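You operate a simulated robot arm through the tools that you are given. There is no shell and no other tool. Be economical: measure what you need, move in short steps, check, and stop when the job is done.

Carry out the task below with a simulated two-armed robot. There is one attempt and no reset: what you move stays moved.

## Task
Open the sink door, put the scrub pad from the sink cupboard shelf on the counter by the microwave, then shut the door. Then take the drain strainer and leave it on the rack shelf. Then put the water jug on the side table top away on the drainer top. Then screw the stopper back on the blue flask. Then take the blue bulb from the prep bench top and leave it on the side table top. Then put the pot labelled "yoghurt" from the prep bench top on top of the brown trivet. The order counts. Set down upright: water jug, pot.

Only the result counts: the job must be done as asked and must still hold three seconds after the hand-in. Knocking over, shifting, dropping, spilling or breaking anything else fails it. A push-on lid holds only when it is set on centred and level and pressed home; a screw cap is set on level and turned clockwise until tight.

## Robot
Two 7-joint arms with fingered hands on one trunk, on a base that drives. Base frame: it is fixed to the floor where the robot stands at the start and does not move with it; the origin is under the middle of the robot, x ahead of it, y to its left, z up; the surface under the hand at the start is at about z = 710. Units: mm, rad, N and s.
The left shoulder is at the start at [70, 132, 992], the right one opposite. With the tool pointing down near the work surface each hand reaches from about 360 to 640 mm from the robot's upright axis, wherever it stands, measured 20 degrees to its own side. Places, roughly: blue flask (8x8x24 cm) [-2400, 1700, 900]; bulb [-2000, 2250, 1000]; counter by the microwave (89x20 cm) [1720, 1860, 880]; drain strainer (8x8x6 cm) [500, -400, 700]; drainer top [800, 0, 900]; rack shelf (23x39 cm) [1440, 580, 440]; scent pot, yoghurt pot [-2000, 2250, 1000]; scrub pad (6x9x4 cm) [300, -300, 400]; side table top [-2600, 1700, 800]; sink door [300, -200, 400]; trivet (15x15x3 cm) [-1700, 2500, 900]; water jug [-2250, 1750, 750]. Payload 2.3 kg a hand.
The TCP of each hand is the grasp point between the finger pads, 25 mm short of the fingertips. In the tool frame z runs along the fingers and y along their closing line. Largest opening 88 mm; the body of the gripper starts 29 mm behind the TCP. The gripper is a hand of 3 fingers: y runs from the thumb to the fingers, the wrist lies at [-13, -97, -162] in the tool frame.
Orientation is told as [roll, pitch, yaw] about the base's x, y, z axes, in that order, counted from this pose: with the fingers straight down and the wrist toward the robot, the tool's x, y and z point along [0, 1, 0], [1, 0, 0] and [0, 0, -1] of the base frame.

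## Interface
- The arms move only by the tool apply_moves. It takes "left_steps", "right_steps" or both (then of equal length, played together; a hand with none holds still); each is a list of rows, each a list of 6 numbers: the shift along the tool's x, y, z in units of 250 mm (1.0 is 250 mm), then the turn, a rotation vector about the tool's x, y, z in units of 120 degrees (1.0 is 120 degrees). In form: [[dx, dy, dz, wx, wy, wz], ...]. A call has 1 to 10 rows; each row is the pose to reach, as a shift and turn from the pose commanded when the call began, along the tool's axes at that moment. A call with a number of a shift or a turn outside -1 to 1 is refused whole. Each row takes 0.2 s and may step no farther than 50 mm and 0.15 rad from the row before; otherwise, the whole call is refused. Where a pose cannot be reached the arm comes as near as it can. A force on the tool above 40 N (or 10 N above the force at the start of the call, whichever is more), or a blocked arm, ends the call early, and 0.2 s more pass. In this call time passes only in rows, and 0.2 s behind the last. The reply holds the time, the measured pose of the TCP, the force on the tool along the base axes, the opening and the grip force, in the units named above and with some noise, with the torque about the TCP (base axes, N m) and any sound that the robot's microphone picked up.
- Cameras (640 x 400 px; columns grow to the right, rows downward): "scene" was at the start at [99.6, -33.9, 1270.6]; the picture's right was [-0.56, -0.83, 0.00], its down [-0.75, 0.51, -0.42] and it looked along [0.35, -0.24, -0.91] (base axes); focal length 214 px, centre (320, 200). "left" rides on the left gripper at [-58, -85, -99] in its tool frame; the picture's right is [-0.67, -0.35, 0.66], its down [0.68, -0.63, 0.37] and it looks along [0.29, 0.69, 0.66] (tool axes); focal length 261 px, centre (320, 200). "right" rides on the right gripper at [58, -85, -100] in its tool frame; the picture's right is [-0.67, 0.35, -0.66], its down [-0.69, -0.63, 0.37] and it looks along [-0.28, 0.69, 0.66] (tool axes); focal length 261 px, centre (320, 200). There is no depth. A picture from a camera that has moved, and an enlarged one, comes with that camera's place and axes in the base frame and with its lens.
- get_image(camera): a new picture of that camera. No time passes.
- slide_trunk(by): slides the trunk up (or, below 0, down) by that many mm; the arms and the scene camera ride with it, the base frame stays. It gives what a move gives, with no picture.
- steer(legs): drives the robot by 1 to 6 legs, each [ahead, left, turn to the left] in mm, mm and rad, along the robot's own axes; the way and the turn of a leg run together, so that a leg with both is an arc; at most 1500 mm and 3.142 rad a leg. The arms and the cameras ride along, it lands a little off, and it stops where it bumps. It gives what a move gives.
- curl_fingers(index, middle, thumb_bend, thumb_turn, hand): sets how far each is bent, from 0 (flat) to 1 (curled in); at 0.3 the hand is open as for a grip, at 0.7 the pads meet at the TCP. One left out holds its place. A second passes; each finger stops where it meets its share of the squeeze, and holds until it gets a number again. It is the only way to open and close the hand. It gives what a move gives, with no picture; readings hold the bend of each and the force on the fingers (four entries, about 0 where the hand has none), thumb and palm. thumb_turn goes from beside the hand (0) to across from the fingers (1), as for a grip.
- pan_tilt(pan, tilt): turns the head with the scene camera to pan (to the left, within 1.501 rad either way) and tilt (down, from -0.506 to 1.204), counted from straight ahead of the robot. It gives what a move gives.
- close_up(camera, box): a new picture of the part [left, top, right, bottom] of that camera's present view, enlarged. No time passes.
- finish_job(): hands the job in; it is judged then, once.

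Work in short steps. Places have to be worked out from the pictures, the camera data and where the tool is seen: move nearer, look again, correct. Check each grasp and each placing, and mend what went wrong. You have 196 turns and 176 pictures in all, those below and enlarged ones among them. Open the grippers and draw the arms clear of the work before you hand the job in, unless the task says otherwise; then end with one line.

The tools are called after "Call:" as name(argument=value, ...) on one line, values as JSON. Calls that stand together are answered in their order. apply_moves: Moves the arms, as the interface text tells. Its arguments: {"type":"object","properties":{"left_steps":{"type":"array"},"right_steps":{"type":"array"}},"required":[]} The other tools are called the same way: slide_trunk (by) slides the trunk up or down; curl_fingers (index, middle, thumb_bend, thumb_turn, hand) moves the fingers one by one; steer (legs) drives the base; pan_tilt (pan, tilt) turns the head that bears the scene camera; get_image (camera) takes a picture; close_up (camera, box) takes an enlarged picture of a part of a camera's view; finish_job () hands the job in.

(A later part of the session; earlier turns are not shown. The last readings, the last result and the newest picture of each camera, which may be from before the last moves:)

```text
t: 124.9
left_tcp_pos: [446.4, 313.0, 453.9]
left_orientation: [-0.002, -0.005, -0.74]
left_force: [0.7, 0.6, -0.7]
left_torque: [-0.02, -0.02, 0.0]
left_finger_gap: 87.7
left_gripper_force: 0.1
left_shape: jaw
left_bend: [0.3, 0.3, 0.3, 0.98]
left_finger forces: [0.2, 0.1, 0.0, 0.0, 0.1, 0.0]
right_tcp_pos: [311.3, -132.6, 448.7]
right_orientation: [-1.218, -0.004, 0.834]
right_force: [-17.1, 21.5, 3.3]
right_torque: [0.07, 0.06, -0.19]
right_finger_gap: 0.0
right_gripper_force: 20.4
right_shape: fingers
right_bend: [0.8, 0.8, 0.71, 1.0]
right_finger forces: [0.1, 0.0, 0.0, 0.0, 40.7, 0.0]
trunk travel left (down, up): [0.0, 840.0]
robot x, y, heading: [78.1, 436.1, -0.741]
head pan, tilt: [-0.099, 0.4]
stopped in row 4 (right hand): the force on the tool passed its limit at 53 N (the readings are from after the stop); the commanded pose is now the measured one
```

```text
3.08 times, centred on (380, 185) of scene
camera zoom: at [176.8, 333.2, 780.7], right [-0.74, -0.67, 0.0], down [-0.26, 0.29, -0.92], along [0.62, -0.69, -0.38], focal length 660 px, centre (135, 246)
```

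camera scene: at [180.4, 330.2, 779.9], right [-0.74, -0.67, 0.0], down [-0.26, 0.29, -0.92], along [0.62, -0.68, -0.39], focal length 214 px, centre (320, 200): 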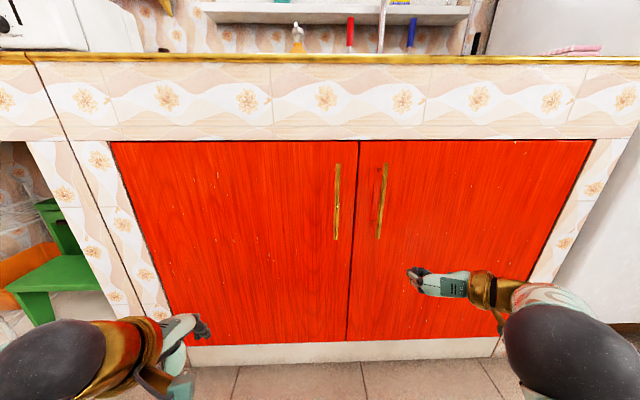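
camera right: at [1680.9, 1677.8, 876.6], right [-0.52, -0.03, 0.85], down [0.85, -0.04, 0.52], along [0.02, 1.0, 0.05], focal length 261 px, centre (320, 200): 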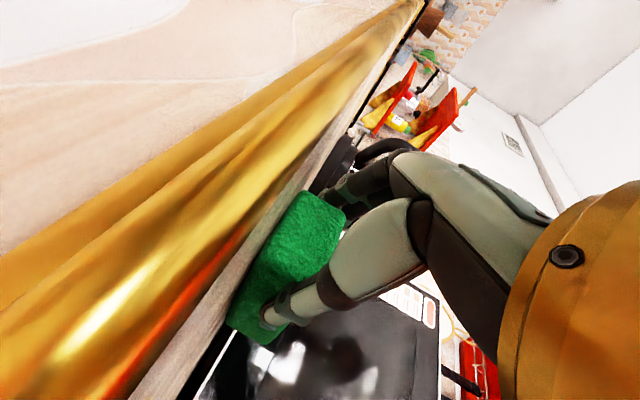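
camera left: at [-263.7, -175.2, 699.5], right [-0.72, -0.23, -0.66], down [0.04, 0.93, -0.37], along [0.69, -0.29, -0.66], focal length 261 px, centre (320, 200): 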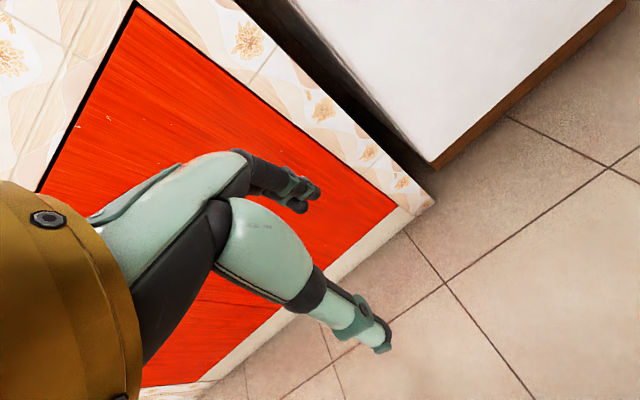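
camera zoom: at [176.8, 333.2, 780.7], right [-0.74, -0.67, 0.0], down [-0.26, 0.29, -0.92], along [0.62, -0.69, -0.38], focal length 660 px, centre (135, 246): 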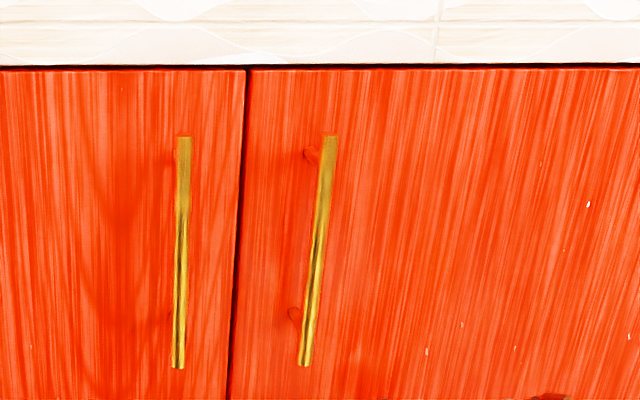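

The door took a firm push (53 N), so it is shut. I back off, turn the right hand back to pointing down, and raise the trunk for the sink.

Call:
steer(legs=[[-400, 0, -0.045]])

Call:
apply_moves(right_steps=[[0, 0, 0, 0, -0.055, 0], [0, 0, 0, 0, -0.11, 0], [0, 0, 0, 0, -0.167, 0]])

Call:
apply_moves(right_steps=[[0, 0, 0, 0.0412, 0.0412, 0.0412], [0, 0, 0, 0.0824, 0.0824, 0.0824], [0, 0, 0, 0.1236, 0.1236, 0.1236], [0, 0, 0, 0.1648, 0.1648, 0.1648], [0, 0, 0, 0.206, 0.206, 0.206], [0, 0, 0, 0.2472, 0.2472, 0.2472], [0, 0, 0, 0.2884, 0.2884, 0.2884]])

Call:
apply_moves(right_steps=[[0, 0, 0, 0.0412, 0.0412, 0.0412], [0, 0, 0, 0.0824, 0.0824, 0.0824], [0, 0, 0, 0.1236, 0.1236, 0.1236], [0, 0, 0, 0.1648, 0.1648, 0.1648], [0, 0, 0, 0.206, 0.206, 0.206], [0, 0, 0, 0.2472, 0.2472, 0.2472], [0, 0, 0, 0.2884, 0.2884, 0.2884]])

Call:
curl_fingers(hand="right", index=0.3, middle=0.3, thumb_bend=0.3)

Call:
slide_trunk(by=400)

Call:
slide_trunk(by=250)

```text
t: 127.4
left_tcp_pos: [148.2, 579.9, 452.4]
left_orientation: [0.0, -0.001, -0.776]
left_force: [-0.1, 0.2, 0.4]
left_torque: [-0.02, 0.02, 0.02]
left_finger_gap: 87.4
left_gripper_force: 0.0
left_shape: jaw
left_bend: [0.3, 0.3, 0.3, 0.98]
left_finger forces: [0.0, 0.0, 0.0, 0.0, 0.0, 0.0]
right_tcp_pos: [-4.8, 138.1, 446.0]
right_orientation: [-1.215, -0.004, 0.796]
right_force: [-0.3, 0.3, -0.8]
right_torque: [-0.02, 0.06, 0.0]
right_finger_gap: 0.1
right_gripper_force: 0.1
right_shape: fingers
right_bend: [0.79, 0.8, 0.66, 1.0]
right_finger forces: [0.1, 0.0, 0.0, 0.1, 0.1, 0.0]
trunk travel left (down, up): [0.0, 840.0]
robot x, y, heading: [-218.7, 715.6, -0.776]
head pan, tilt: [-0.099, 0.4]
```

```text
t: 128.2
left_tcp_pos: [147.5, 580.2, 452.5]
left_orientation: [-0.001, 0.001, -0.775]
left_force: [0.2, 0.1, 0.4]
left_torque: [0.03, -0.01, -0.01]
left_finger_gap: 87.9
left_gripper_force: 0.2
left_shape: jaw
left_bend: [0.3, 0.3, 0.3, 0.98]
left_finger forces: [0.1, 0.0, 0.0, 0.0, 0.1, 0.0]
right_tcp_pos: [-4.9, 137.6, 446.8]
right_orientation: [-1.567, -0.004, 0.797]
right_force: [-0.2, -0.2, -0.1]
right_torque: [0.02, 0.0, 0.0]
right_finger_gap: 0.0
right_gripper_force: 0.2
right_shape: fingers
right_bend: [0.79, 0.8, 0.66, 1.0]
right_finger forces: [0.0, 0.1, 0.0, 0.0, 0.0, 0.1]
trunk travel left (down, up): [0.0, 840.0]
robot x, y, heading: [-217.1, 714.5, -0.776]
head pan, tilt: [-0.099, 0.4]
```

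```text
t: 129.8
left_tcp_pos: [147.0, 580.0, 452.6]
left_orientation: [0.0, 0.001, -0.777]
left_force: [0.0, -0.5, 0.5]
left_torque: [0.0, 0.0, 0.0]
left_finger_gap: 87.7
left_gripper_force: 0.0
left_shape: jaw
left_bend: [0.3, 0.3, 0.3, 0.98]
left_finger forces: [0.0, 0.0, 0.0, 0.0, 0.0, 0.1]
right_tcp_pos: [-4.1, 137.8, 446.3]
right_orientation: [-0.779, -0.338, 0.008]
right_force: [0.2, 0.7, -0.2]
right_torque: [0.0, -0.03, -0.01]
right_finger_gap: 0.0
right_gripper_force: 0.1
right_shape: fingers
right_bend: [0.79, 0.8, 0.66, 1.0]
right_finger forces: [0.0, 0.1, 0.0, 0.0, 0.1, 0.0]
trunk travel left (down, up): [0.0, 840.0]
robot x, y, heading: [-214.4, 712.2, -0.778]
head pan, tilt: [-0.099, 0.4]
```

```text
t: 131.4
left_tcp_pos: [146.7, 579.7, 451.9]
left_orientation: [0.002, 0.0, -0.777]
left_force: [0.4, -0.1, 0.2]
left_torque: [-0.03, 0.02, -0.01]
left_finger_gap: 87.6
left_gripper_force: 0.0
left_shape: jaw
left_bend: [0.3, 0.3, 0.3, 0.98]
left_finger forces: [0.0, 0.0, 0.0, 0.0, 0.1, 0.0]
right_tcp_pos: [-4.3, 137.8, 445.6]
right_orientation: [0.002, 0.007, -0.774]
right_force: [-0.4, 0.3, -0.2]
right_torque: [0.01, 0.02, -0.01]
right_finger_gap: 0.0
right_gripper_force: 0.1
right_shape: fingers
right_bend: [0.79, 0.8, 0.66, 1.0]
right_finger forces: [0.0, 0.1, 0.0, 0.0, 0.0, 0.0]
trunk travel left (down, up): [0.0, 840.0]
robot x, y, heading: [-213.7, 710.6, -0.771]
head pan, tilt: [-0.099, 0.4]
```

```text
t: 132.4
left_tcp_pos: [147.2, 579.5, 452.7]
left_orientation: [-0.001, 0.0, -0.777]
left_force: [0.3, 0.2, 0.2]
left_torque: [-0.01, -0.01, -0.01]
left_finger_gap: 87.7
left_gripper_force: 0.0
left_shape: jaw
left_bend: [0.3, 0.3, 0.3, 0.98]
left_finger forces: [0.0, 0.1, 0.1, 0.0, 0.1, 0.1]
right_tcp_pos: [-3.7, 138.2, 444.6]
right_orientation: [0.0, 0.006, -0.774]
right_force: [0.4, -0.3, -0.2]
right_torque: [0.0, 0.0, -0.04]
right_finger_gap: 84.4
right_gripper_force: 0.0
right_shape: fingers
right_bend: [0.3, 0.3, 0.3, 0.98]
right_finger forces: [0.0, 0.1, 0.0, 0.0, 0.0, 0.0]
trunk travel left (down, up): [0.0, 840.0]
robot x, y, heading: [-212.2, 714.1, -0.773]
head pan, tilt: [-0.099, 0.4]
```

```text
t: 136.3
left_tcp_pos: [147.4, 579.7, 852.5]
left_orientation: [0.0, 0.0, -0.776]
left_force: [-0.5, 0.2, -0.3]
left_torque: [-0.03, -0.02, 0.01]
left_finger_gap: 87.5
left_gripper_force: 0.0
left_shape: jaw
left_bend: [0.3, 0.3, 0.3, 0.98]
left_finger forces: [0.0, 0.0, 0.0, 0.0, 0.0, 0.0]
right_tcp_pos: [-5.2, 138.7, 845.7]
right_orientation: [-0.001, 0.005, -0.773]
right_force: [0.0, 0.1, -0.4]
right_torque: [-0.01, -0.01, -0.02]
right_finger_gap: 84.2
right_gripper_force: 0.1
right_shape: fingers
right_bend: [0.3, 0.3, 0.3, 0.98]
right_finger forces: [0.1, 0.1, 0.1, 0.0, 0.0, 0.0]
trunk travel left (down, up): [-400.0, 440.0]
robot x, y, heading: [-216.6, 711.0, -0.774]
head pan, tilt: [-0.099, 0.4]
```

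```text
t: 138.8
left_tcp_pos: [148.0, 580.9, 1102.8]
left_orientation: [0.0, 0.001, -0.777]
left_force: [0.5, 0.5, -0.2]
left_torque: [-0.02, 0.0, -0.02]
left_finger_gap: 87.9
left_gripper_force: 0.0
left_shape: jaw
left_bend: [0.3, 0.3, 0.3, 0.98]
left_finger forces: [0.1, 0.0, 0.0, 0.0, 0.1, 0.0]
right_tcp_pos: [-4.1, 138.3, 1096.0]
right_orientation: [0.001, 0.004, -0.774]
right_force: [0.4, 0.7, -0.5]
right_torque: [0.0, 0.03, -0.02]
right_finger_gap: 84.3
right_gripper_force: 0.0
right_shape: fingers
right_bend: [0.3, 0.3, 0.3, 0.98]
right_finger forces: [0.0, 0.1, 0.0, 0.0, 0.0, 0.0]
trunk travel left (down, up): [-650.0, 190.0]
robot x, y, heading: [-214.8, 715.3, -0.778]
head pan, tilt: [-0.099, 0.4]
```

Hands are up and pointing down. I drive toward the sink and look down into it.

Call:
steer(legs=[[560, -60, 0]])

Call:
pan_tilt(pan=-0.3, tilt=0.8)

Call:
get_image(camera="scene")

Call:
get_image(camera="right")

```text
t: 142.1
left_tcp_pos: [506.2, 136.7, 1102.4]
left_orientation: [-0.001, -0.002, -0.784]
left_force: [0.5, 0.4, 0.4]
left_torque: [0.01, 0.03, -0.01]
left_finger_gap: 87.6
left_gripper_force: 0.1
left_shape: jaw
left_bend: [0.3, 0.3, 0.3, 0.98]
left_finger forces: [0.0, 0.0, 0.0, 0.1, 0.0, 0.0]
right_tcp_pos: [351.9, -303.4, 1097.5]
right_orientation: [0.003, 0.003, -0.781]
right_force: [-0.6, 0.3, 0.2]
right_torque: [0.0, 0.03, 0.01]
right_finger_gap: 84.4
right_gripper_force: 0.1
right_shape: fingers
right_bend: [0.3, 0.3, 0.3, 0.98]
right_finger forces: [0.0, 0.0, 0.0, 0.0, 0.0, 0.0]
trunk travel left (down, up): [-650.0, 190.0]
robot x, y, heading: [146.8, 270.3, -0.783]
head pan, tilt: [-0.099, 0.4]
```

```text
t: 143.0
left_tcp_pos: [507.8, 135.4, 1102.7]
left_orientation: [-0.002, 0.001, -0.784]
left_force: [-0.1, 0.4, -1.0]
left_torque: [0.0, 0.01, -0.01]
left_finger_gap: 87.7
left_gripper_force: 0.1
left_shape: jaw
left_bend: [0.3, 0.3, 0.3, 0.98]
left_finger forces: [0.0, 0.0, 0.1, 0.0, 0.1, 0.1]
right_tcp_pos: [351.5, -303.6, 1095.2]
right_orientation: [0.001, 0.006, -0.782]
right_force: [0.3, -0.1, 0.3]
right_torque: [0.0, 0.02, -0.02]
right_finger_gap: 84.4
right_gripper_force: 0.0
right_shape: fingers
right_bend: [0.3, 0.3, 0.3, 0.98]
right_finger forces: [0.0, 0.0, 0.1, 0.1, 0.0, 0.0]
trunk travel left (down, up): [-650.0, 190.0]
robot x, y, heading: [144.2, 270.3, -0.785]
head pan, tilt: [-0.3, 0.799]
```

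```text
133 pictures are left
camera scene: at [217.2, 165.7, 1394.9], right [-0.88, -0.47, 0.0], down [-0.34, 0.63, -0.7], along [0.33, -0.62, -0.72], focal length 214 px, centre (320, 200)
```

scene: 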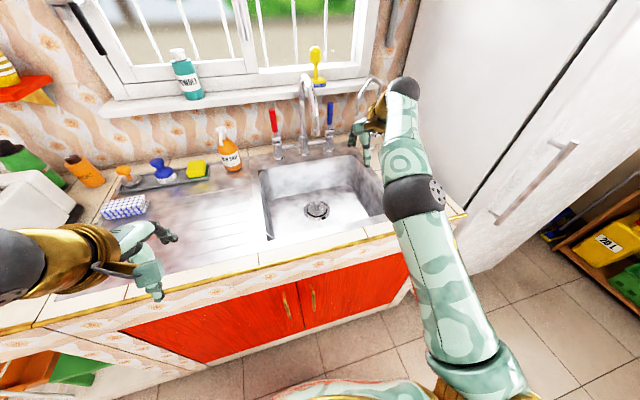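

```text
132 pictures are left
camera right: at [332.1, -204.4, 1195.6], right [-0.22, -0.72, 0.65], down [-0.93, -0.04, -0.36], along [0.29, -0.69, -0.66], focal length 261 px, centre (320, 200)
```

right: 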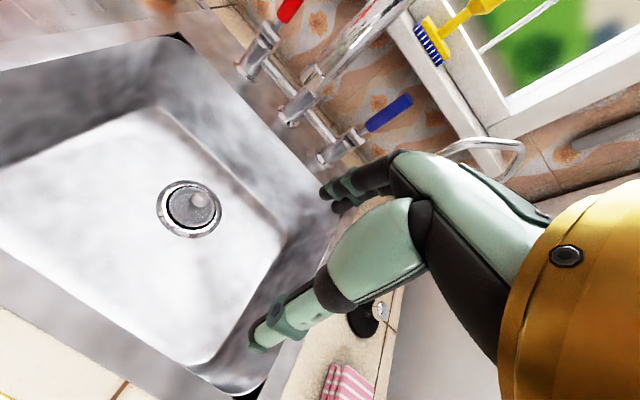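

Both cameras agree on the strainer at about (510, -360) if its top is near z=720. I take a close-up to see what can be gripped.

Call:
close_up(camera="right", box=[130, 150, 250, 260])

Call:
close_up(camera="scene", box=[280, 180, 360, 240])

```text
3.64 times, centred on (190, 205) of right
camera zoom: at [332.1, -204.4, 1195.6], right [-0.22, -0.72, 0.65], down [-0.93, -0.04, -0.36], along [0.29, -0.69, -0.66], focal length 948 px, centre (793, 182)
```

zoom: 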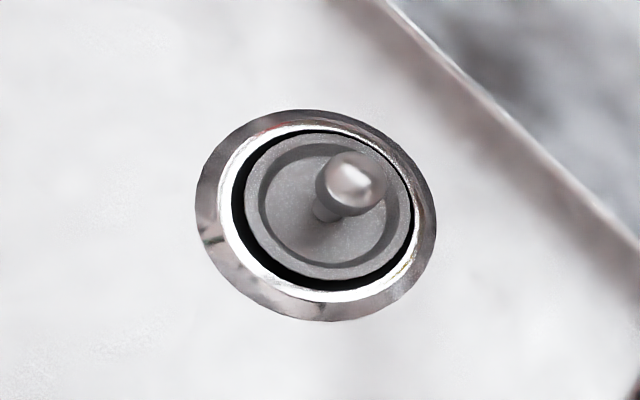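

```text
6.67 times, centred on (320, 210) of scene
camera zoom: at [217.2, 165.7, 1394.9], right [-0.88, -0.47, 0.0], down [-0.34, 0.63, -0.7], along [0.33, -0.62, -0.72], focal length 1430 px, centre (320, 133)
```

zoom: 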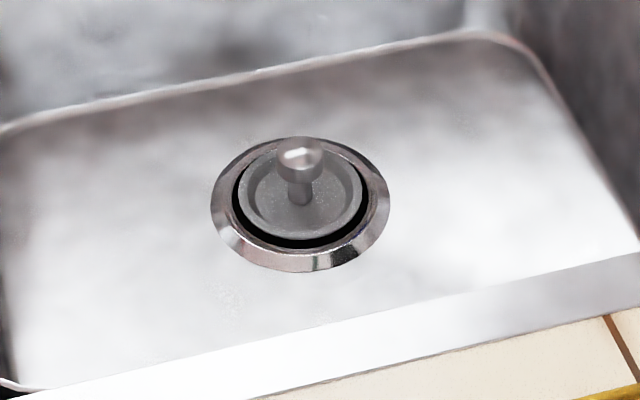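

The strainer's knob comes out at about (520, -375, 738). I drive closer, lower the trunk, and check alignment before descending.

Call:
steer(legs=[[130, 62, 0]])

Call:
slide_trunk(by=-130)

Call:
get_image(camera="right")

```text
t: 144.3
left_tcp_pos: [641.3, 87.0, 1103.5]
left_orientation: [0.0, -0.002, -0.784]
left_force: [0.4, -0.3, -0.3]
left_torque: [0.0, 0.0, 0.01]
left_finger_gap: 87.4
left_gripper_force: 0.1
left_shape: jaw
left_bend: [0.3, 0.3, 0.3, 0.98]
left_finger forces: [0.0, 0.1, 0.0, 0.0, 0.1, 0.0]
right_tcp_pos: [485.7, -352.6, 1096.9]
right_orientation: [0.003, 0.004, -0.782]
right_force: [-0.3, -0.1, 0.6]
right_torque: [-0.02, 0.02, 0.0]
right_finger_gap: 84.2
right_gripper_force: 0.0
right_shape: fingers
right_bend: [0.3, 0.3, 0.3, 0.98]
right_finger forces: [0.1, 0.0, 0.1, 0.1, 0.0, 0.0]
trunk travel left (down, up): [-650.0, 190.0]
robot x, y, heading: [280.2, 221.8, -0.78]
head pan, tilt: [-0.3, 0.799]
```

```text
t: 145.9
left_tcp_pos: [642.3, 86.8, 973.8]
left_orientation: [0.001, -0.001, -0.784]
left_force: [0.4, 0.3, -0.3]
left_torque: [0.05, 0.0, -0.03]
left_finger_gap: 87.7
left_gripper_force: 0.1
left_shape: jaw
left_bend: [0.3, 0.3, 0.3, 0.98]
left_finger forces: [0.1, 0.1, 0.0, 0.0, 0.0, 0.0]
right_tcp_pos: [488.1, -353.8, 964.8]
right_orientation: [0.002, 0.005, -0.78]
right_force: [-0.8, -0.1, 0.6]
right_torque: [-0.01, 0.05, 0.04]
right_finger_gap: 84.4
right_gripper_force: 0.1
right_shape: fingers
right_bend: [0.3, 0.3, 0.3, 0.98]
right_finger forces: [0.0, 0.0, 0.0, 0.1, 0.0, 0.0]
trunk travel left (down, up): [-520.0, 320.0]
robot x, y, heading: [279.0, 224.4, -0.787]
head pan, tilt: [-0.3, 0.799]
```

```text
129 pictures are left
camera right: at [468.5, -252.9, 1065.7], right [-0.22, -0.72, 0.65], down [-0.93, -0.04, -0.36], along [0.29, -0.69, -0.66], focal length 261 px, centre (320, 200)
```

right: 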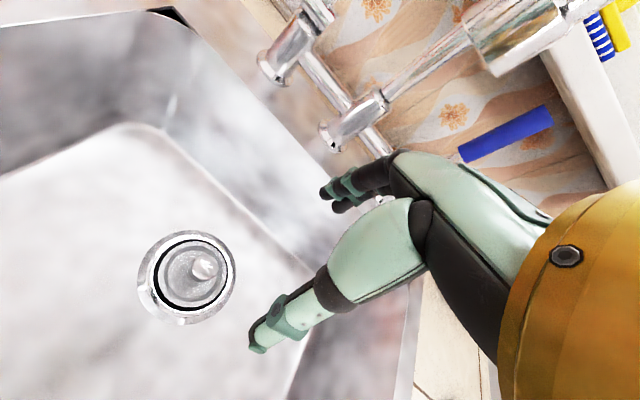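

The knob projects within a few millimetres of my estimate. I move over it and descend to above the knob.

Call:
apply_moves(right_steps=[[0.01, 0.07, 0.05, 0, 0, 0], [0.016, 0.136, 0.2, 0, 0, 0], [0.016, 0.136, 0.38, 0, 0, 0], [0.016, 0.136, 0.54, 0, 0, 0], [0.016, 0.136, 0.68, 0, 0, 0]])

Call:
get_image(camera="right")

Call:
get_image(camera="scene")

```text
t: 147.1
left_tcp_pos: [644.1, 87.9, 972.5]
left_orientation: [-0.003, 0.0, -0.784]
left_force: [-0.2, 0.1, -0.3]
left_torque: [0.01, -0.03, 0.01]
left_finger_gap: 87.7
left_gripper_force: 0.1
left_shape: jaw
left_bend: [0.3, 0.3, 0.3, 0.98]
left_finger forces: [0.1, 0.0, 0.1, 0.1, 0.1, 0.1]
right_tcp_pos: [512.5, -372.1, 796.3]
right_orientation: [0.002, 0.005, -0.781]
right_force: [0.2, -0.2, -0.4]
right_torque: [-0.03, 0.0, 0.01]
right_finger_gap: 84.4
right_gripper_force: 0.0
right_shape: fingers
right_bend: [0.3, 0.3, 0.3, 0.98]
right_finger forces: [0.0, 0.1, 0.1, 0.1, 0.0, 0.0]
right hand out of reach, approached as far as the arm can: row 2
trunk travel left (down, up): [-520.0, 320.0]
robot x, y, heading: [281.8, 224.2, -0.783]
head pan, tilt: [-0.3, 0.799]
```

```text
128 pictures are left
camera right: at [493.8, -271.4, 897.1], right [-0.22, -0.72, 0.65], down [-0.93, -0.04, -0.36], along [0.29, -0.69, -0.66], focal length 261 px, centre (320, 200)
```

right: 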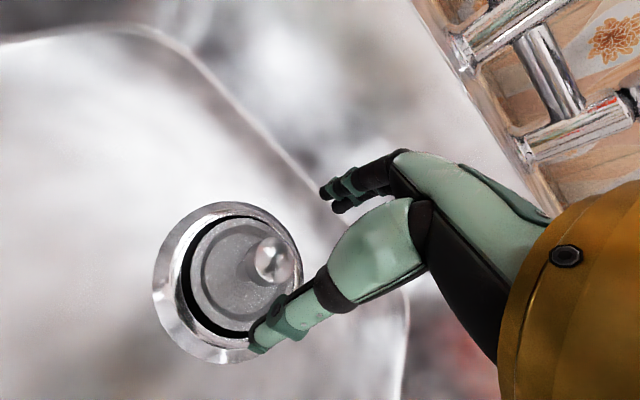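

```text
127 pictures are left
camera scene: at [353.9, 116.9, 1264.8], right [-0.88, -0.47, 0.0], down [-0.34, 0.63, -0.7], along [0.33, -0.62, -0.72], focal length 214 px, centre (320, 200)
```

scene: 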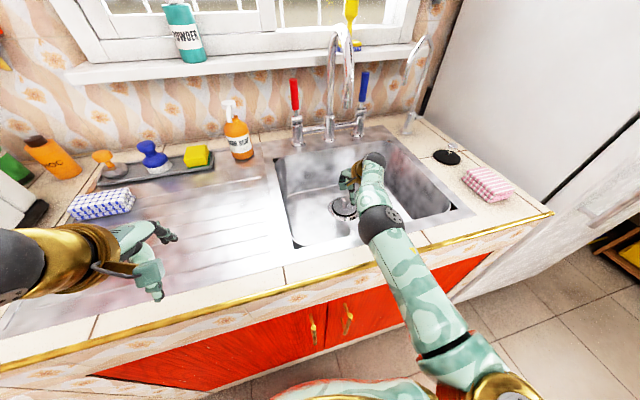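

The knob is at about (515, -376). I descend onto it with a small correction.

Call:
apply_moves(right_steps=[[0, 0.012, 0.07, 0, 0, 0], [0, 0.016, 0.14, 0, 0, 0], [0, 0.016, 0.215, 0, 0, 0]])

Call:
curl_fingers(hand="right", index=0.72, middle=0.72, thumb_bend=0.72)

Call:
get_image(camera="right")

```text
t: 147.9
left_tcp_pos: [642.9, 86.5, 972.8]
left_orientation: [0.0, 0.0, -0.783]
left_force: [0.4, -0.8, 0.8]
left_torque: [0.01, -0.02, 0.0]
left_finger_gap: 87.6
left_gripper_force: 0.0
left_shape: jaw
left_bend: [0.3, 0.3, 0.3, 0.98]
left_finger forces: [0.1, 0.1, 0.0, 0.0, 0.0, 0.0]
right_tcp_pos: [515.3, -374.5, 742.5]
right_orientation: [0.006, 0.005, -0.783]
right_force: [0.6, -0.2, 0.1]
right_torque: [0.0, -0.01, 0.01]
right_finger_gap: 84.4
right_gripper_force: 0.0
right_shape: fingers
right_bend: [0.3, 0.3, 0.3, 0.98]
right_finger forces: [0.0, 0.1, 0.0, 0.1, 0.0, 0.0]
trunk travel left (down, up): [-520.0, 320.0]
robot x, y, heading: [282.2, 223.5, -0.787]
head pan, tilt: [-0.3, 0.799]
```

```text
t: 148.9
left_tcp_pos: [641.7, 90.3, 975.2]
left_orientation: [-0.001, -0.006, -0.783]
left_force: [0.1, -0.2, -0.1]
left_torque: [-0.02, 0.01, -0.01]
left_finger_gap: 87.8
left_gripper_force: 0.1
left_shape: jaw
left_bend: [0.3, 0.3, 0.3, 0.98]
left_finger forces: [0.0, 0.0, 0.0, 0.0, 0.1, 0.0]
right_tcp_pos: [515.8, -373.4, 745.7]
right_orientation: [0.0, -0.002, -0.783]
right_force: [-0.5, -2.7, 17.0]
right_torque: [-0.52, -0.28, 0.12]
right_finger_gap: 13.3
right_gripper_force: 21.7
right_shape: fingers
right_bend: [0.72, 0.52, 0.6, 1.0]
right_finger forces: [2.7, 20.5, 0.0, 0.1, 20.7, 0.1]
trunk travel left (down, up): [-520.0, 320.0]
robot x, y, heading: [280.4, 224.5, -0.784]
head pan, tilt: [-0.3, 0.799]
```

```text
126 pictures are left
camera right: at [495.6, -271.9, 846.4], right [-0.23, -0.72, 0.66], down [-0.93, -0.04, -0.37], along [0.29, -0.69, -0.66], focal length 261 px, centre (320, 200)
```

right: 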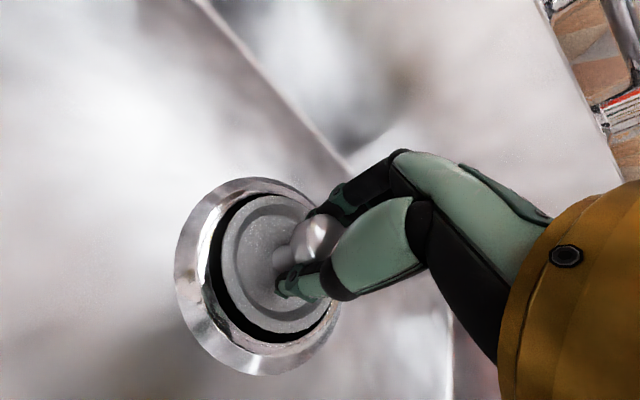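

The knob is held between thumb and middle finger (21 N). I try a gentle lift.

Call:
apply_moves(right_steps=[[0, 0, -0.06, 0, 0, 0], [0, 0, -0.14, 0, 0, 0], [0, 0, -0.24, 0, 0, 0], [0, 0, -0.36, 0, 0, 0]])

Call:
get_image(camera="right")

```text
t: 149.9
left_tcp_pos: [642.9, 87.5, 972.9]
left_orientation: [-0.001, -0.001, -0.785]
left_force: [-0.5, 0.2, -0.1]
left_torque: [0.0, 0.04, 0.01]
left_finger_gap: 87.8
left_gripper_force: 0.1
left_shape: jaw
left_bend: [0.3, 0.3, 0.3, 0.98]
left_finger forces: [0.0, 0.0, 0.0, 0.0, 0.1, 0.0]
right_tcp_pos: [519.2, -377.6, 834.6]
right_orientation: [0.004, 0.006, -0.78]
right_force: [-0.5, 0.6, 0.3]
right_torque: [0.03, 0.03, -0.01]
right_finger_gap: 11.3
right_gripper_force: 9.5
right_shape: fingers
right_bend: [0.71, 0.65, 0.65, 1.0]
right_finger forces: [8.3, 0.0, 0.1, 0.1, 11.5, 0.0]
trunk travel left (down, up): [-520.0, 320.0]
robot x, y, heading: [283.7, 224.5, -0.786]
head pan, tilt: [-0.3, 0.799]
```

```text
125 pictures are left
camera right: at [499.9, -277.3, 934.2], right [-0.22, -0.72, 0.65], down [-0.93, -0.04, -0.36], along [0.29, -0.69, -0.66], focal length 261 px, centre (320, 200)
```

right: 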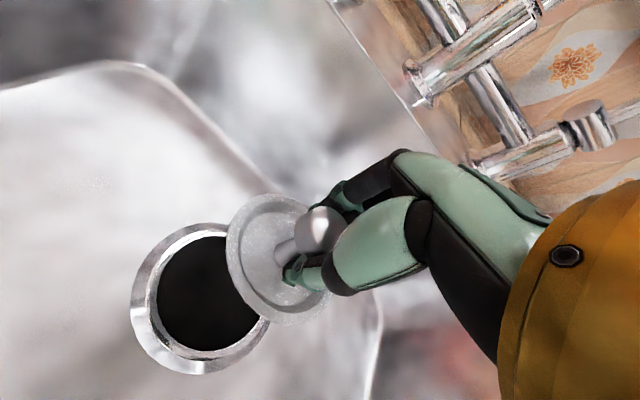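

It's lifted, with the fingers under the knob head. I tighten the grip a little and then raise it out of the sink.

Call:
curl_fingers(hand="right", index=0.8, middle=0.8, thumb_bend=0.8)

Call:
slide_trunk(by=200)

Call:
get_image(camera="right")

```text
t: 150.9
left_tcp_pos: [643.9, 87.5, 972.4]
left_orientation: [0.0, 0.0, -0.785]
left_force: [-0.6, -0.1, -0.4]
left_torque: [-0.02, -0.02, 0.02]
left_finger_gap: 87.5
left_gripper_force: 0.1
left_shape: jaw
left_bend: [0.3, 0.3, 0.3, 0.98]
left_finger forces: [0.0, 0.0, 0.0, 0.0, 0.0, 0.0]
right_tcp_pos: [519.1, -378.9, 833.8]
right_orientation: [0.002, 0.004, -0.783]
right_force: [-0.3, -0.4, -0.9]
right_torque: [-0.04, 0.01, -0.01]
right_finger_gap: 7.4
right_gripper_force: 20.8
right_shape: fingers
right_bend: [0.76, 0.79, 0.69, 1.0]
right_finger forces: [13.7, 4.7, 0.0, 0.0, 23.0, 0.1]
trunk travel left (down, up): [-520.0, 320.0]
robot x, y, heading: [284.9, 225.6, -0.788]
head pan, tilt: [-0.3, 0.799]
```

```text
t: 153.1
left_tcp_pos: [642.5, 86.5, 1172.1]
left_orientation: [0.001, 0.0, -0.784]
left_force: [-0.7, 0.0, -0.1]
left_torque: [0.01, 0.0, 0.01]
left_finger_gap: 87.5
left_gripper_force: 0.1
left_shape: jaw
left_bend: [0.3, 0.3, 0.3, 0.98]
left_finger forces: [0.0, 0.1, 0.1, 0.0, 0.0, 0.1]
right_tcp_pos: [517.7, -378.7, 1033.5]
right_orientation: [0.003, 0.003, -0.783]
right_force: [-1.4, -0.5, -0.2]
right_torque: [-0.02, -0.02, -0.01]
right_finger_gap: 7.3
right_gripper_force: 20.8
right_shape: fingers
right_bend: [0.76, 0.79, 0.69, 1.0]
right_finger forces: [13.7, 4.6, 0.1, 0.0, 23.0, 0.2]
trunk travel left (down, up): [-720.0, 120.0]
robot x, y, heading: [276.9, 226.5, -0.783]
head pan, tilt: [-0.3, 0.799]
```

```text
124 pictures are left
camera right: at [500.0, -277.9, 1133.6], right [-0.22, -0.72, 0.65], down [-0.93, -0.04, -0.36], along [0.29, -0.69, -0.66], focal length 261 px, centre (320, 200)
```

right: 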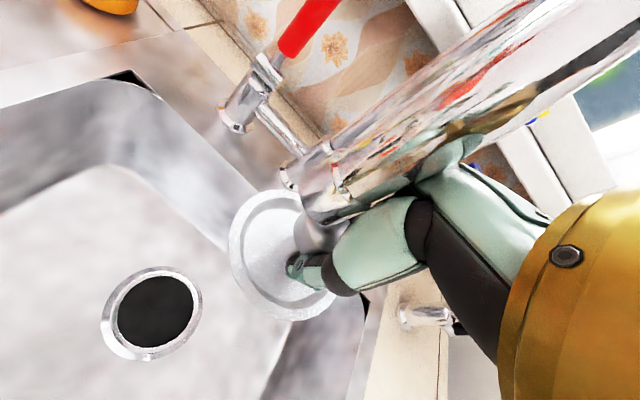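

A tap spout shows close to the hand, so before moving I check from the head camera.

Call:
close_up(camera="scene", box=[200, 100, 520, 300])

Call:
get_image(camera="left")

```text
2.00 times, centred on (360, 200) of scene
camera zoom: at [353.6, 116.7, 1464.8], right [-0.88, -0.47, 0.0], down [-0.34, 0.63, -0.7], along [0.33, -0.62, -0.72], focal length 429 px, centre (240, 200)
```

zoom: 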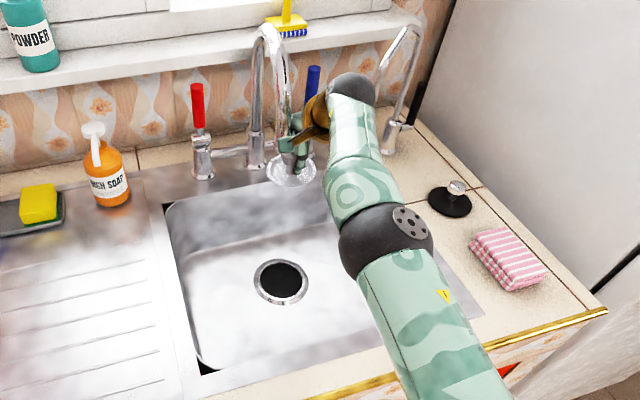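

```text
122 pictures are left
camera left: at [542.1, 105.4, 1271.3], right [-0.72, -0.23, -0.66], down [0.04, 0.93, -0.37], along [0.69, -0.29, -0.66], focal length 261 px, centre (320, 200)
```

left: 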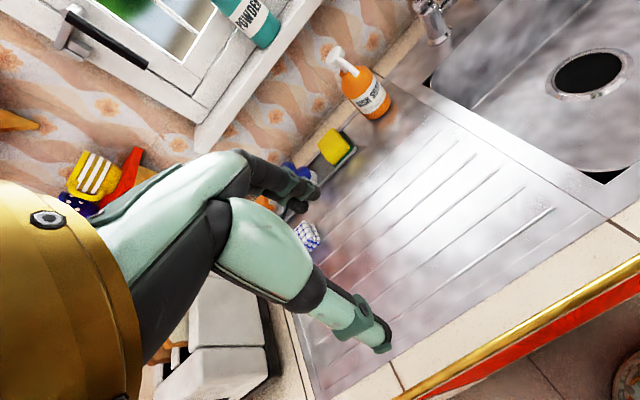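

The spout hangs just left of the fingers. I lower 60 mm below its mouth, then pull the hand straight back, slightly to the right, before driving away.

Call:
slide_trunk(by=-60)

Call:
apply_moves(right_steps=[[-0.05, -0.05, 0, 0, 0, 0], [-0.08, -0.16, 0, 0, 0, 0], [-0.08, -0.3, 0, 0, 0, 0]])

Call:
steer(legs=[[-300, 0, 0]])

Call:
get_image(camera="scene")

```text
t: 154.1
left_tcp_pos: [643.6, 86.7, 1112.4]
left_orientation: [0.0, 0.0, -0.784]
left_force: [-0.1, 0.0, 0.3]
left_torque: [0.04, 0.02, 0.0]
left_finger_gap: 87.6
left_gripper_force: 0.0
left_shape: jaw
left_bend: [0.3, 0.3, 0.3, 0.98]
left_finger forces: [0.0, 0.1, 0.1, 0.0, 0.0, 0.0]
right_tcp_pos: [518.5, -377.4, 972.8]
right_orientation: [0.001, 0.005, -0.783]
right_force: [0.2, 0.2, -0.6]
right_torque: [-0.03, 0.04, 0.01]
right_finger_gap: 7.2
right_gripper_force: 20.3
right_shape: fingers
right_bend: [0.76, 0.79, 0.69, 1.0]
right_finger forces: [13.6, 4.7, 0.1, 0.1, 22.9, 0.0]
trunk travel left (down, up): [-660.0, 180.0]
robot x, y, heading: [281.1, 226.3, -0.786]
head pan, tilt: [-0.3, 0.799]
```

```text
t: 154.9
left_tcp_pos: [642.6, 88.3, 1113.9]
left_orientation: [-0.003, -0.002, -0.784]
left_force: [0.2, -0.4, -0.1]
left_torque: [-0.01, 0.02, -0.01]
left_finger_gap: 87.4
left_gripper_force: 0.0
left_shape: jaw
left_bend: [0.3, 0.3, 0.3, 0.98]
left_finger forces: [0.1, 0.0, 0.0, 0.0, 0.1, 0.1]
right_tcp_pos: [449.9, -337.8, 973.8]
right_orientation: [0.001, 0.003, -0.78]
right_force: [0.5, -0.1, 0.2]
right_torque: [0.02, -0.01, -0.02]
right_finger_gap: 7.1
right_gripper_force: 20.5
right_shape: fingers
right_bend: [0.76, 0.79, 0.69, 1.0]
right_finger forces: [13.4, 4.4, 0.0, 0.0, 22.5, 0.0]
trunk travel left (down, up): [-660.0, 180.0]
robot x, y, heading: [282.2, 223.7, -0.784]
head pan, tilt: [-0.3, 0.799]
```

```text
t: 156.9
left_tcp_pos: [434.2, 296.7, 1112.1]
left_orientation: [0.001, 0.001, -0.787]
left_force: [-0.6, -0.4, 0.3]
left_torque: [0.01, 0.0, 0.01]
left_finger_gap: 87.6
left_gripper_force: 0.1
left_shape: jaw
left_bend: [0.3, 0.3, 0.3, 0.98]
left_finger forces: [0.0, 0.0, 0.0, 0.0, 0.1, 0.1]
right_tcp_pos: [237.9, -128.4, 972.9]
right_orientation: [0.002, 0.006, -0.784]
right_force: [0.7, 0.0, -0.1]
right_torque: [-0.03, 0.0, -0.06]
right_finger_gap: 7.3
right_gripper_force: 20.6
right_shape: fingers
right_bend: [0.76, 0.79, 0.69, 1.0]
right_finger forces: [13.5, 4.4, 0.0, 0.0, 22.5, 0.1]
trunk travel left (down, up): [-660.0, 180.0]
robot x, y, heading: [71.0, 437.6, -0.787]
head pan, tilt: [-0.3, 0.799]
```

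```text
121 pictures are left
camera scene: at [143.7, 326.7, 1404.6], right [-0.89, -0.46, 0.0], down [-0.33, 0.64, -0.7], along [0.32, -0.62, -0.72], focal length 214 px, centre (320, 200)
```

scene: 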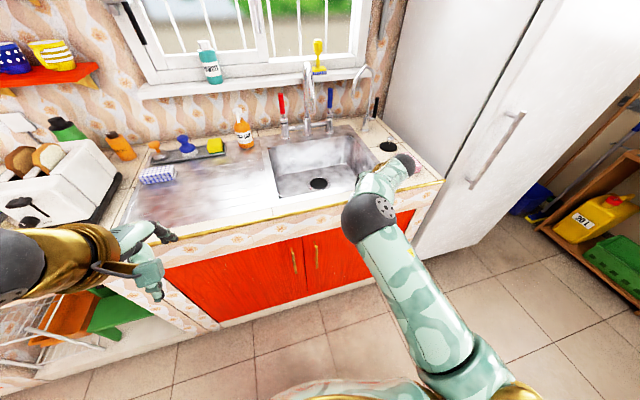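

Clear of the sink. I move left along the counters to the open bay with the rack and look in from lower down.

Call:
steer(legs=[[-200, 0, 0], [0, 1000, 0]])

Call:
slide_trunk(by=-400)

Call:
pan_tilt(pan=0, tilt=0.5)

Call:
get_image(camera="scene")

```text
t: 163.3
left_tcp_pos: [1006.7, 1152.6, 1112.8]
left_orientation: [-0.001, 0.001, -0.779]
left_force: [0.5, 0.1, 0.6]
left_torque: [0.04, -0.05, 0.02]
left_finger_gap: 87.6
left_gripper_force: 0.0
left_shape: jaw
left_bend: [0.3, 0.3, 0.3, 0.98]
left_finger forces: [0.1, 0.0, 0.0, 0.0, 0.0, 0.0]
right_tcp_pos: [815.6, 724.4, 973.8]
right_orientation: [0.002, 0.006, -0.777]
right_force: [0.1, -0.1, 0.2]
right_torque: [0.0, 0.03, -0.01]
right_finger_gap: 7.2
right_gripper_force: 20.7
right_shape: fingers
right_bend: [0.76, 0.79, 0.69, 1.0]
right_finger forces: [13.6, 4.4, 0.0, 0.0, 22.5, 0.0]
trunk travel left (down, up): [-660.0, 180.0]
robot x, y, heading: [638.6, 1286.2, -0.775]
head pan, tilt: [-0.3, 0.799]
```

```text
t: 167.2
left_tcp_pos: [1006.9, 1151.0, 712.6]
left_orientation: [0.0, 0.001, -0.78]
left_force: [-0.4, -0.2, 0.4]
left_torque: [0.01, -0.01, -0.02]
left_finger_gap: 87.7
left_gripper_force: 0.1
left_shape: jaw
left_bend: [0.3, 0.3, 0.3, 0.98]
left_finger forces: [0.0, 0.0, 0.0, 0.0, 0.0, 0.0]
right_tcp_pos: [816.8, 725.9, 573.1]
right_orientation: [0.003, 0.005, -0.777]
right_force: [-0.2, 0.0, -0.6]
right_torque: [-0.02, 0.0, 0.0]
right_finger_gap: 7.2
right_gripper_force: 20.9
right_shape: fingers
right_bend: [0.76, 0.79, 0.69, 1.0]
right_finger forces: [13.5, 4.4, 0.0, 0.0, 22.6, 0.1]
trunk travel left (down, up): [-260.0, 580.0]
robot x, y, heading: [645.6, 1290.1, -0.783]
head pan, tilt: [-0.3, 0.799]
```

```text
t: 167.9
left_tcp_pos: [1008.2, 1151.3, 712.5]
left_orientation: [0.0, -0.001, -0.78]
left_force: [0.4, -0.3, 0.5]
left_torque: [-0.01, 0.01, 0.01]
left_finger_gap: 87.5
left_gripper_force: 0.0
left_shape: jaw
left_bend: [0.3, 0.3, 0.3, 0.98]
left_finger forces: [0.0, 0.1, 0.1, 0.0, 0.0, 0.1]
right_tcp_pos: [815.4, 724.8, 573.1]
right_orientation: [0.003, 0.006, -0.777]
right_force: [0.5, 0.6, -0.7]
right_torque: [0.01, 0.0, -0.03]
right_finger_gap: 7.2
right_gripper_force: 20.4
right_shape: fingers
right_bend: [0.76, 0.79, 0.69, 1.0]
right_finger forces: [13.5, 4.4, 0.1, 0.0, 22.4, 0.0]
trunk travel left (down, up): [-260.0, 580.0]
robot x, y, heading: [641.6, 1284.5, -0.783]
head pan, tilt: [0.0, 0.499]
```

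```text
120 pictures are left
camera scene: at [743.7, 1187.4, 1030.7], right [-0.7, -0.71, 0.0], down [-0.34, 0.34, -0.88], along [0.62, -0.62, -0.48], focal length 214 px, centre (320, 200)
```

scene: 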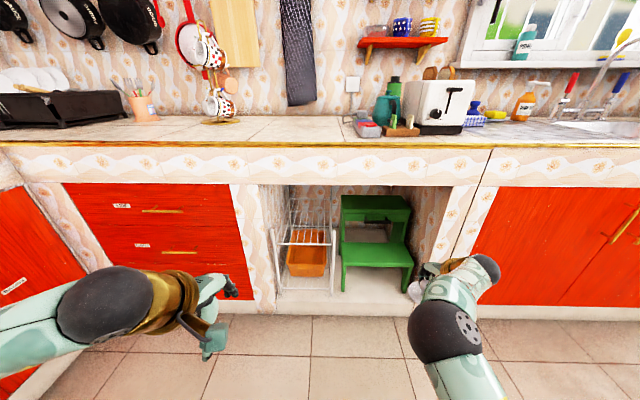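

The white wire rack stands in the bay at l≈1430, matching the given place. I zoom in.

Call:
close_up(camera="scene", box=[250, 170, 430, 310])

Call:
get_image(camera="right")

```text
2.86 times, centred on (340, 240) of scene
camera zoom: at [743.7, 1187.4, 1030.7], right [-0.7, -0.71, 0.0], down [-0.34, 0.34, -0.88], along [0.62, -0.62, -0.48], focal length 613 px, centre (263, 86)
```

zoom: 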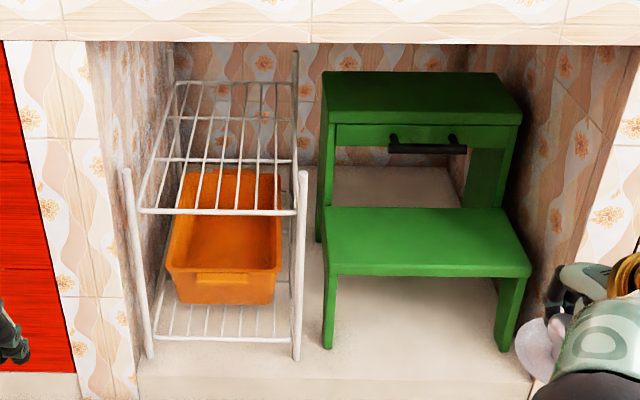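

```text
118 pictures are left
camera right: at [796.0, 826.0, 673.2], right [-0.22, -0.73, 0.65], down [-0.93, -0.05, -0.36], along [0.29, -0.69, -0.66], focal length 261 px, centre (320, 200)
```

right: 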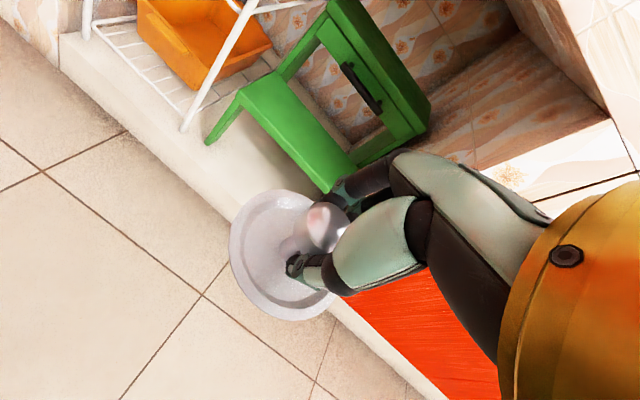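

Rack shelf: front edge n≈381, l 1315–1545, z≈440; the bay's top lip is at z≈728. I'll line up, tilt the hand 20° forward for wrist clearance, and lower before entering.

Call:
steer(legs=[[0, 341, 0]])

Call:
apply_moves(right_steps=[[0, 0, 0, -0.055, 0, 0], [0, 0, 0, -0.11, 0, 0], [0, 0, 0, -0.167, 0, 0]])

Call:
slide_trunk(by=-55)

Call:
steer(legs=[[200, 0, 0]])

Call:
get_image(camera="scene")

Call:
get_image(camera="right")

```text
t: 170.2
left_tcp_pos: [1255.0, 1404.7, 712.4]
left_orientation: [-0.001, 0.0, -0.775]
left_force: [0.1, 0.0, -0.1]
left_torque: [-0.01, 0.01, 0.01]
left_finger_gap: 87.4
left_gripper_force: 0.1
left_shape: jaw
left_bend: [0.3, 0.3, 0.3, 0.98]
left_finger forces: [0.0, 0.0, 0.0, 0.0, 0.1, 0.0]
right_tcp_pos: [1065.3, 976.8, 573.0]
right_orientation: [0.002, 0.002, -0.773]
right_force: [1.3, -0.9, -0.8]
right_torque: [-0.01, -0.03, 0.0]
right_finger_gap: 7.4
right_gripper_force: 19.7
right_shape: fingers
right_bend: [0.76, 0.79, 0.69, 1.0]
right_finger forces: [13.4, 4.4, 0.0, 0.0, 22.5, 0.0]
trunk travel left (down, up): [-260.0, 580.0]
robot x, y, heading: [891.6, 1538.7, -0.781]
head pan, tilt: [0.0, 0.499]
```

```text
t: 171.0
left_tcp_pos: [1254.2, 1404.1, 712.4]
left_orientation: [-0.002, 0.0, -0.775]
left_force: [-0.2, 0.2, -0.4]
left_torque: [0.02, 0.01, 0.01]
left_finger_gap: 87.2
left_gripper_force: 0.1
left_shape: jaw
left_bend: [0.3, 0.3, 0.3, 0.98]
left_finger forces: [0.0, 0.1, 0.0, 0.1, 0.1, 0.0]
right_tcp_pos: [1064.6, 978.1, 574.1]
right_orientation: [0.002, -0.345, -0.774]
right_force: [-0.1, -0.4, -0.4]
right_torque: [0.0, 0.04, 0.01]
right_finger_gap: 7.1
right_gripper_force: 20.2
right_shape: fingers
right_bend: [0.76, 0.79, 0.69, 1.0]
right_finger forces: [13.4, 3.9, 0.0, 0.1, 22.0, 0.1]
trunk travel left (down, up): [-260.0, 580.0]
robot x, y, heading: [888.7, 1535.4, -0.776]
head pan, tilt: [0.0, 0.499]
```

```text
t: 172.0
left_tcp_pos: [1253.2, 1403.5, 658.4]
left_orientation: [0.0, -0.001, -0.775]
left_force: [0.4, -0.4, 0.2]
left_torque: [0.02, -0.02, 0.01]
left_finger_gap: 87.8
left_gripper_force: 0.1
left_shape: jaw
left_bend: [0.3, 0.3, 0.3, 0.98]
left_finger forces: [0.1, 0.1, 0.1, 0.1, 0.1, 0.0]
right_tcp_pos: [1065.0, 977.5, 517.4]
right_orientation: [0.004, -0.346, -0.774]
right_force: [0.4, -0.2, 0.1]
right_torque: [0.02, -0.03, 0.02]
right_finger_gap: 7.1
right_gripper_force: 19.1
right_shape: fingers
right_bend: [0.76, 0.79, 0.69, 1.0]
right_finger forces: [13.6, 3.9, 0.0, 0.0, 22.0, 0.0]
trunk travel left (down, up): [-205.0, 635.0]
robot x, y, heading: [892.0, 1537.3, -0.778]
head pan, tilt: [0.0, 0.499]
```

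```text
t: 173.6
left_tcp_pos: [1397.4, 1266.2, 657.5]
left_orientation: [0.0, -0.001, -0.773]
left_force: [0.4, 0.3, 0.1]
left_torque: [0.0, 0.01, 0.01]
left_finger_gap: 87.5
left_gripper_force: 0.0
left_shape: jaw
left_bend: [0.3, 0.3, 0.3, 0.98]
left_finger forces: [0.0, 0.0, 0.0, 0.1, 0.0, 0.1]
right_tcp_pos: [1209.1, 838.8, 519.8]
right_orientation: [0.004, -0.343, -0.77]
right_force: [0.6, 0.0, -0.7]
right_torque: [-0.03, -0.01, 0.01]
right_finger_gap: 6.9
right_gripper_force: 20.5
right_shape: fingers
right_bend: [0.76, 0.79, 0.69, 1.0]
right_finger forces: [13.6, 3.8, 0.0, 0.1, 22.0, 0.0]
trunk travel left (down, up): [-205.0, 635.0]
robot x, y, heading: [1031.3, 1397.4, -0.776]
head pan, tilt: [0.0, 0.499]
```

```text
117 pictures are left
camera scene: at [1133.8, 1299.3, 975.7], right [-0.7, -0.72, 0.0], down [-0.34, 0.33, -0.88], along [0.63, -0.61, -0.48], focal length 214 px, centre (320, 200)
```

scene: 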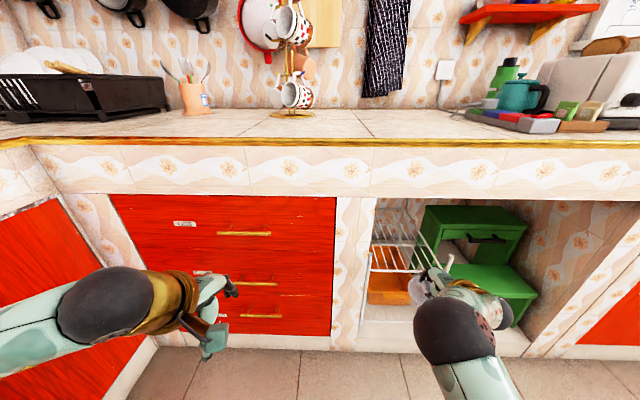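

```text
116 pictures are left
camera right: at [1167.7, 959.3, 583.3], right [-0.39, -0.56, 0.73], down [-0.81, -0.17, -0.56], along [0.43, -0.81, -0.39], focal length 261 px, centre (320, 200)
```

right: 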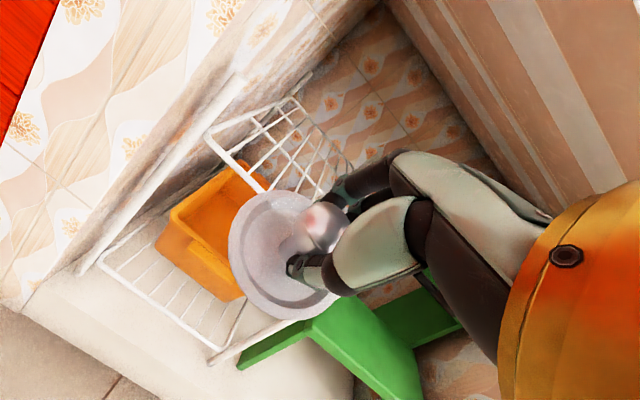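

The hand is nearly centred on the rack. I raise 10 mm, shift right 18 mm, and drive in part-way, then check.

Call:
slide_trunk(by=12)

Call:
steer(legs=[[110, -18, -0.01]])

Call:
get_image(camera="right")

Call:
close_up(camera="scene", box=[340, 180, 600, 340])

```text
t: 174.2
left_tcp_pos: [1397.5, 1265.2, 669.9]
left_orientation: [0.001, -0.001, -0.771]
left_force: [0.1, -0.1, -0.9]
left_torque: [0.0, 0.0, 0.01]
left_finger_gap: 87.8
left_gripper_force: 0.1
left_shape: jaw
left_bend: [0.3, 0.3, 0.3, 0.98]
left_finger forces: [0.0, 0.0, 0.0, 0.0, 0.0, 0.0]
right_tcp_pos: [1208.9, 838.7, 529.9]
right_orientation: [0.004, -0.342, -0.77]
right_force: [0.6, 0.1, -1.0]
right_torque: [0.0, -0.01, 0.01]
right_finger_gap: 6.7
right_gripper_force: 19.7
right_shape: fingers
right_bend: [0.76, 0.79, 0.69, 1.0]
right_finger forces: [13.6, 3.9, 0.0, 0.0, 22.0, 0.0]
trunk travel left (down, up): [-217.0, 623.0]
robot x, y, heading: [1034.8, 1399.6, -0.771]
head pan, tilt: [0.0, 0.499]
```

```text
t: 175.4
left_tcp_pos: [1461.9, 1173.7, 670.4]
left_orientation: [0.0, 0.0, -0.782]
left_force: [-0.5, -0.2, -0.4]
left_torque: [-0.05, 0.01, -0.01]
left_finger_gap: 87.6
left_gripper_force: 0.1
left_shape: jaw
left_bend: [0.3, 0.3, 0.3, 0.98]
left_finger forces: [0.0, 0.0, 0.0, 0.1, 0.1, 0.1]
right_tcp_pos: [1269.1, 748.6, 530.1]
right_orientation: [0.003, -0.343, -0.78]
right_force: [0.8, 0.0, -0.2]
right_torque: [0.0, -0.02, 0.02]
right_finger_gap: 6.8
right_gripper_force: 19.9
right_shape: fingers
right_bend: [0.76, 0.79, 0.69, 1.0]
right_finger forces: [13.6, 3.9, 0.1, 0.1, 22.0, 0.1]
trunk travel left (down, up): [-217.0, 623.0]
robot x, y, heading: [1101.0, 1310.9, -0.777]
head pan, tilt: [0.0, 0.499]
```

```text
115 pictures are left
camera right: at [1229.4, 869.2, 595.2], right [-0.4, -0.55, 0.73], down [-0.81, -0.16, -0.56], along [0.43, -0.82, -0.39], focal length 261 px, centre (320, 200)
```

right: 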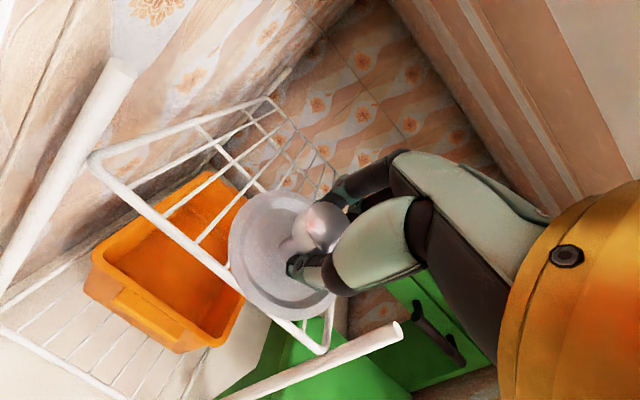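

```text
2.46 times, centred on (470, 260) of scene
camera zoom: at [1198.3, 1209.4, 987.7], right [-0.7, -0.71, 0.0], down [-0.34, 0.34, -0.88], along [0.62, -0.62, -0.48], focal length 528 px, centre (-49, 52)
```

zoom: 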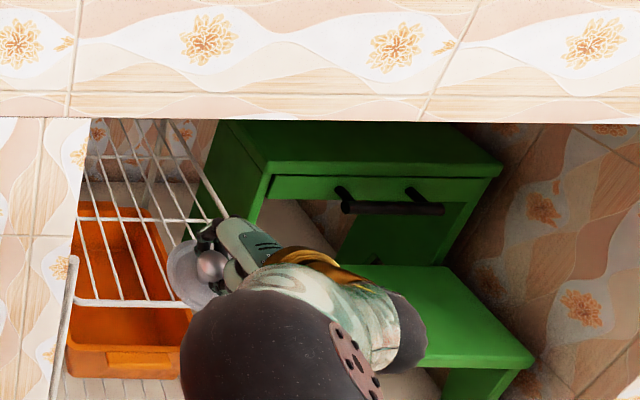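

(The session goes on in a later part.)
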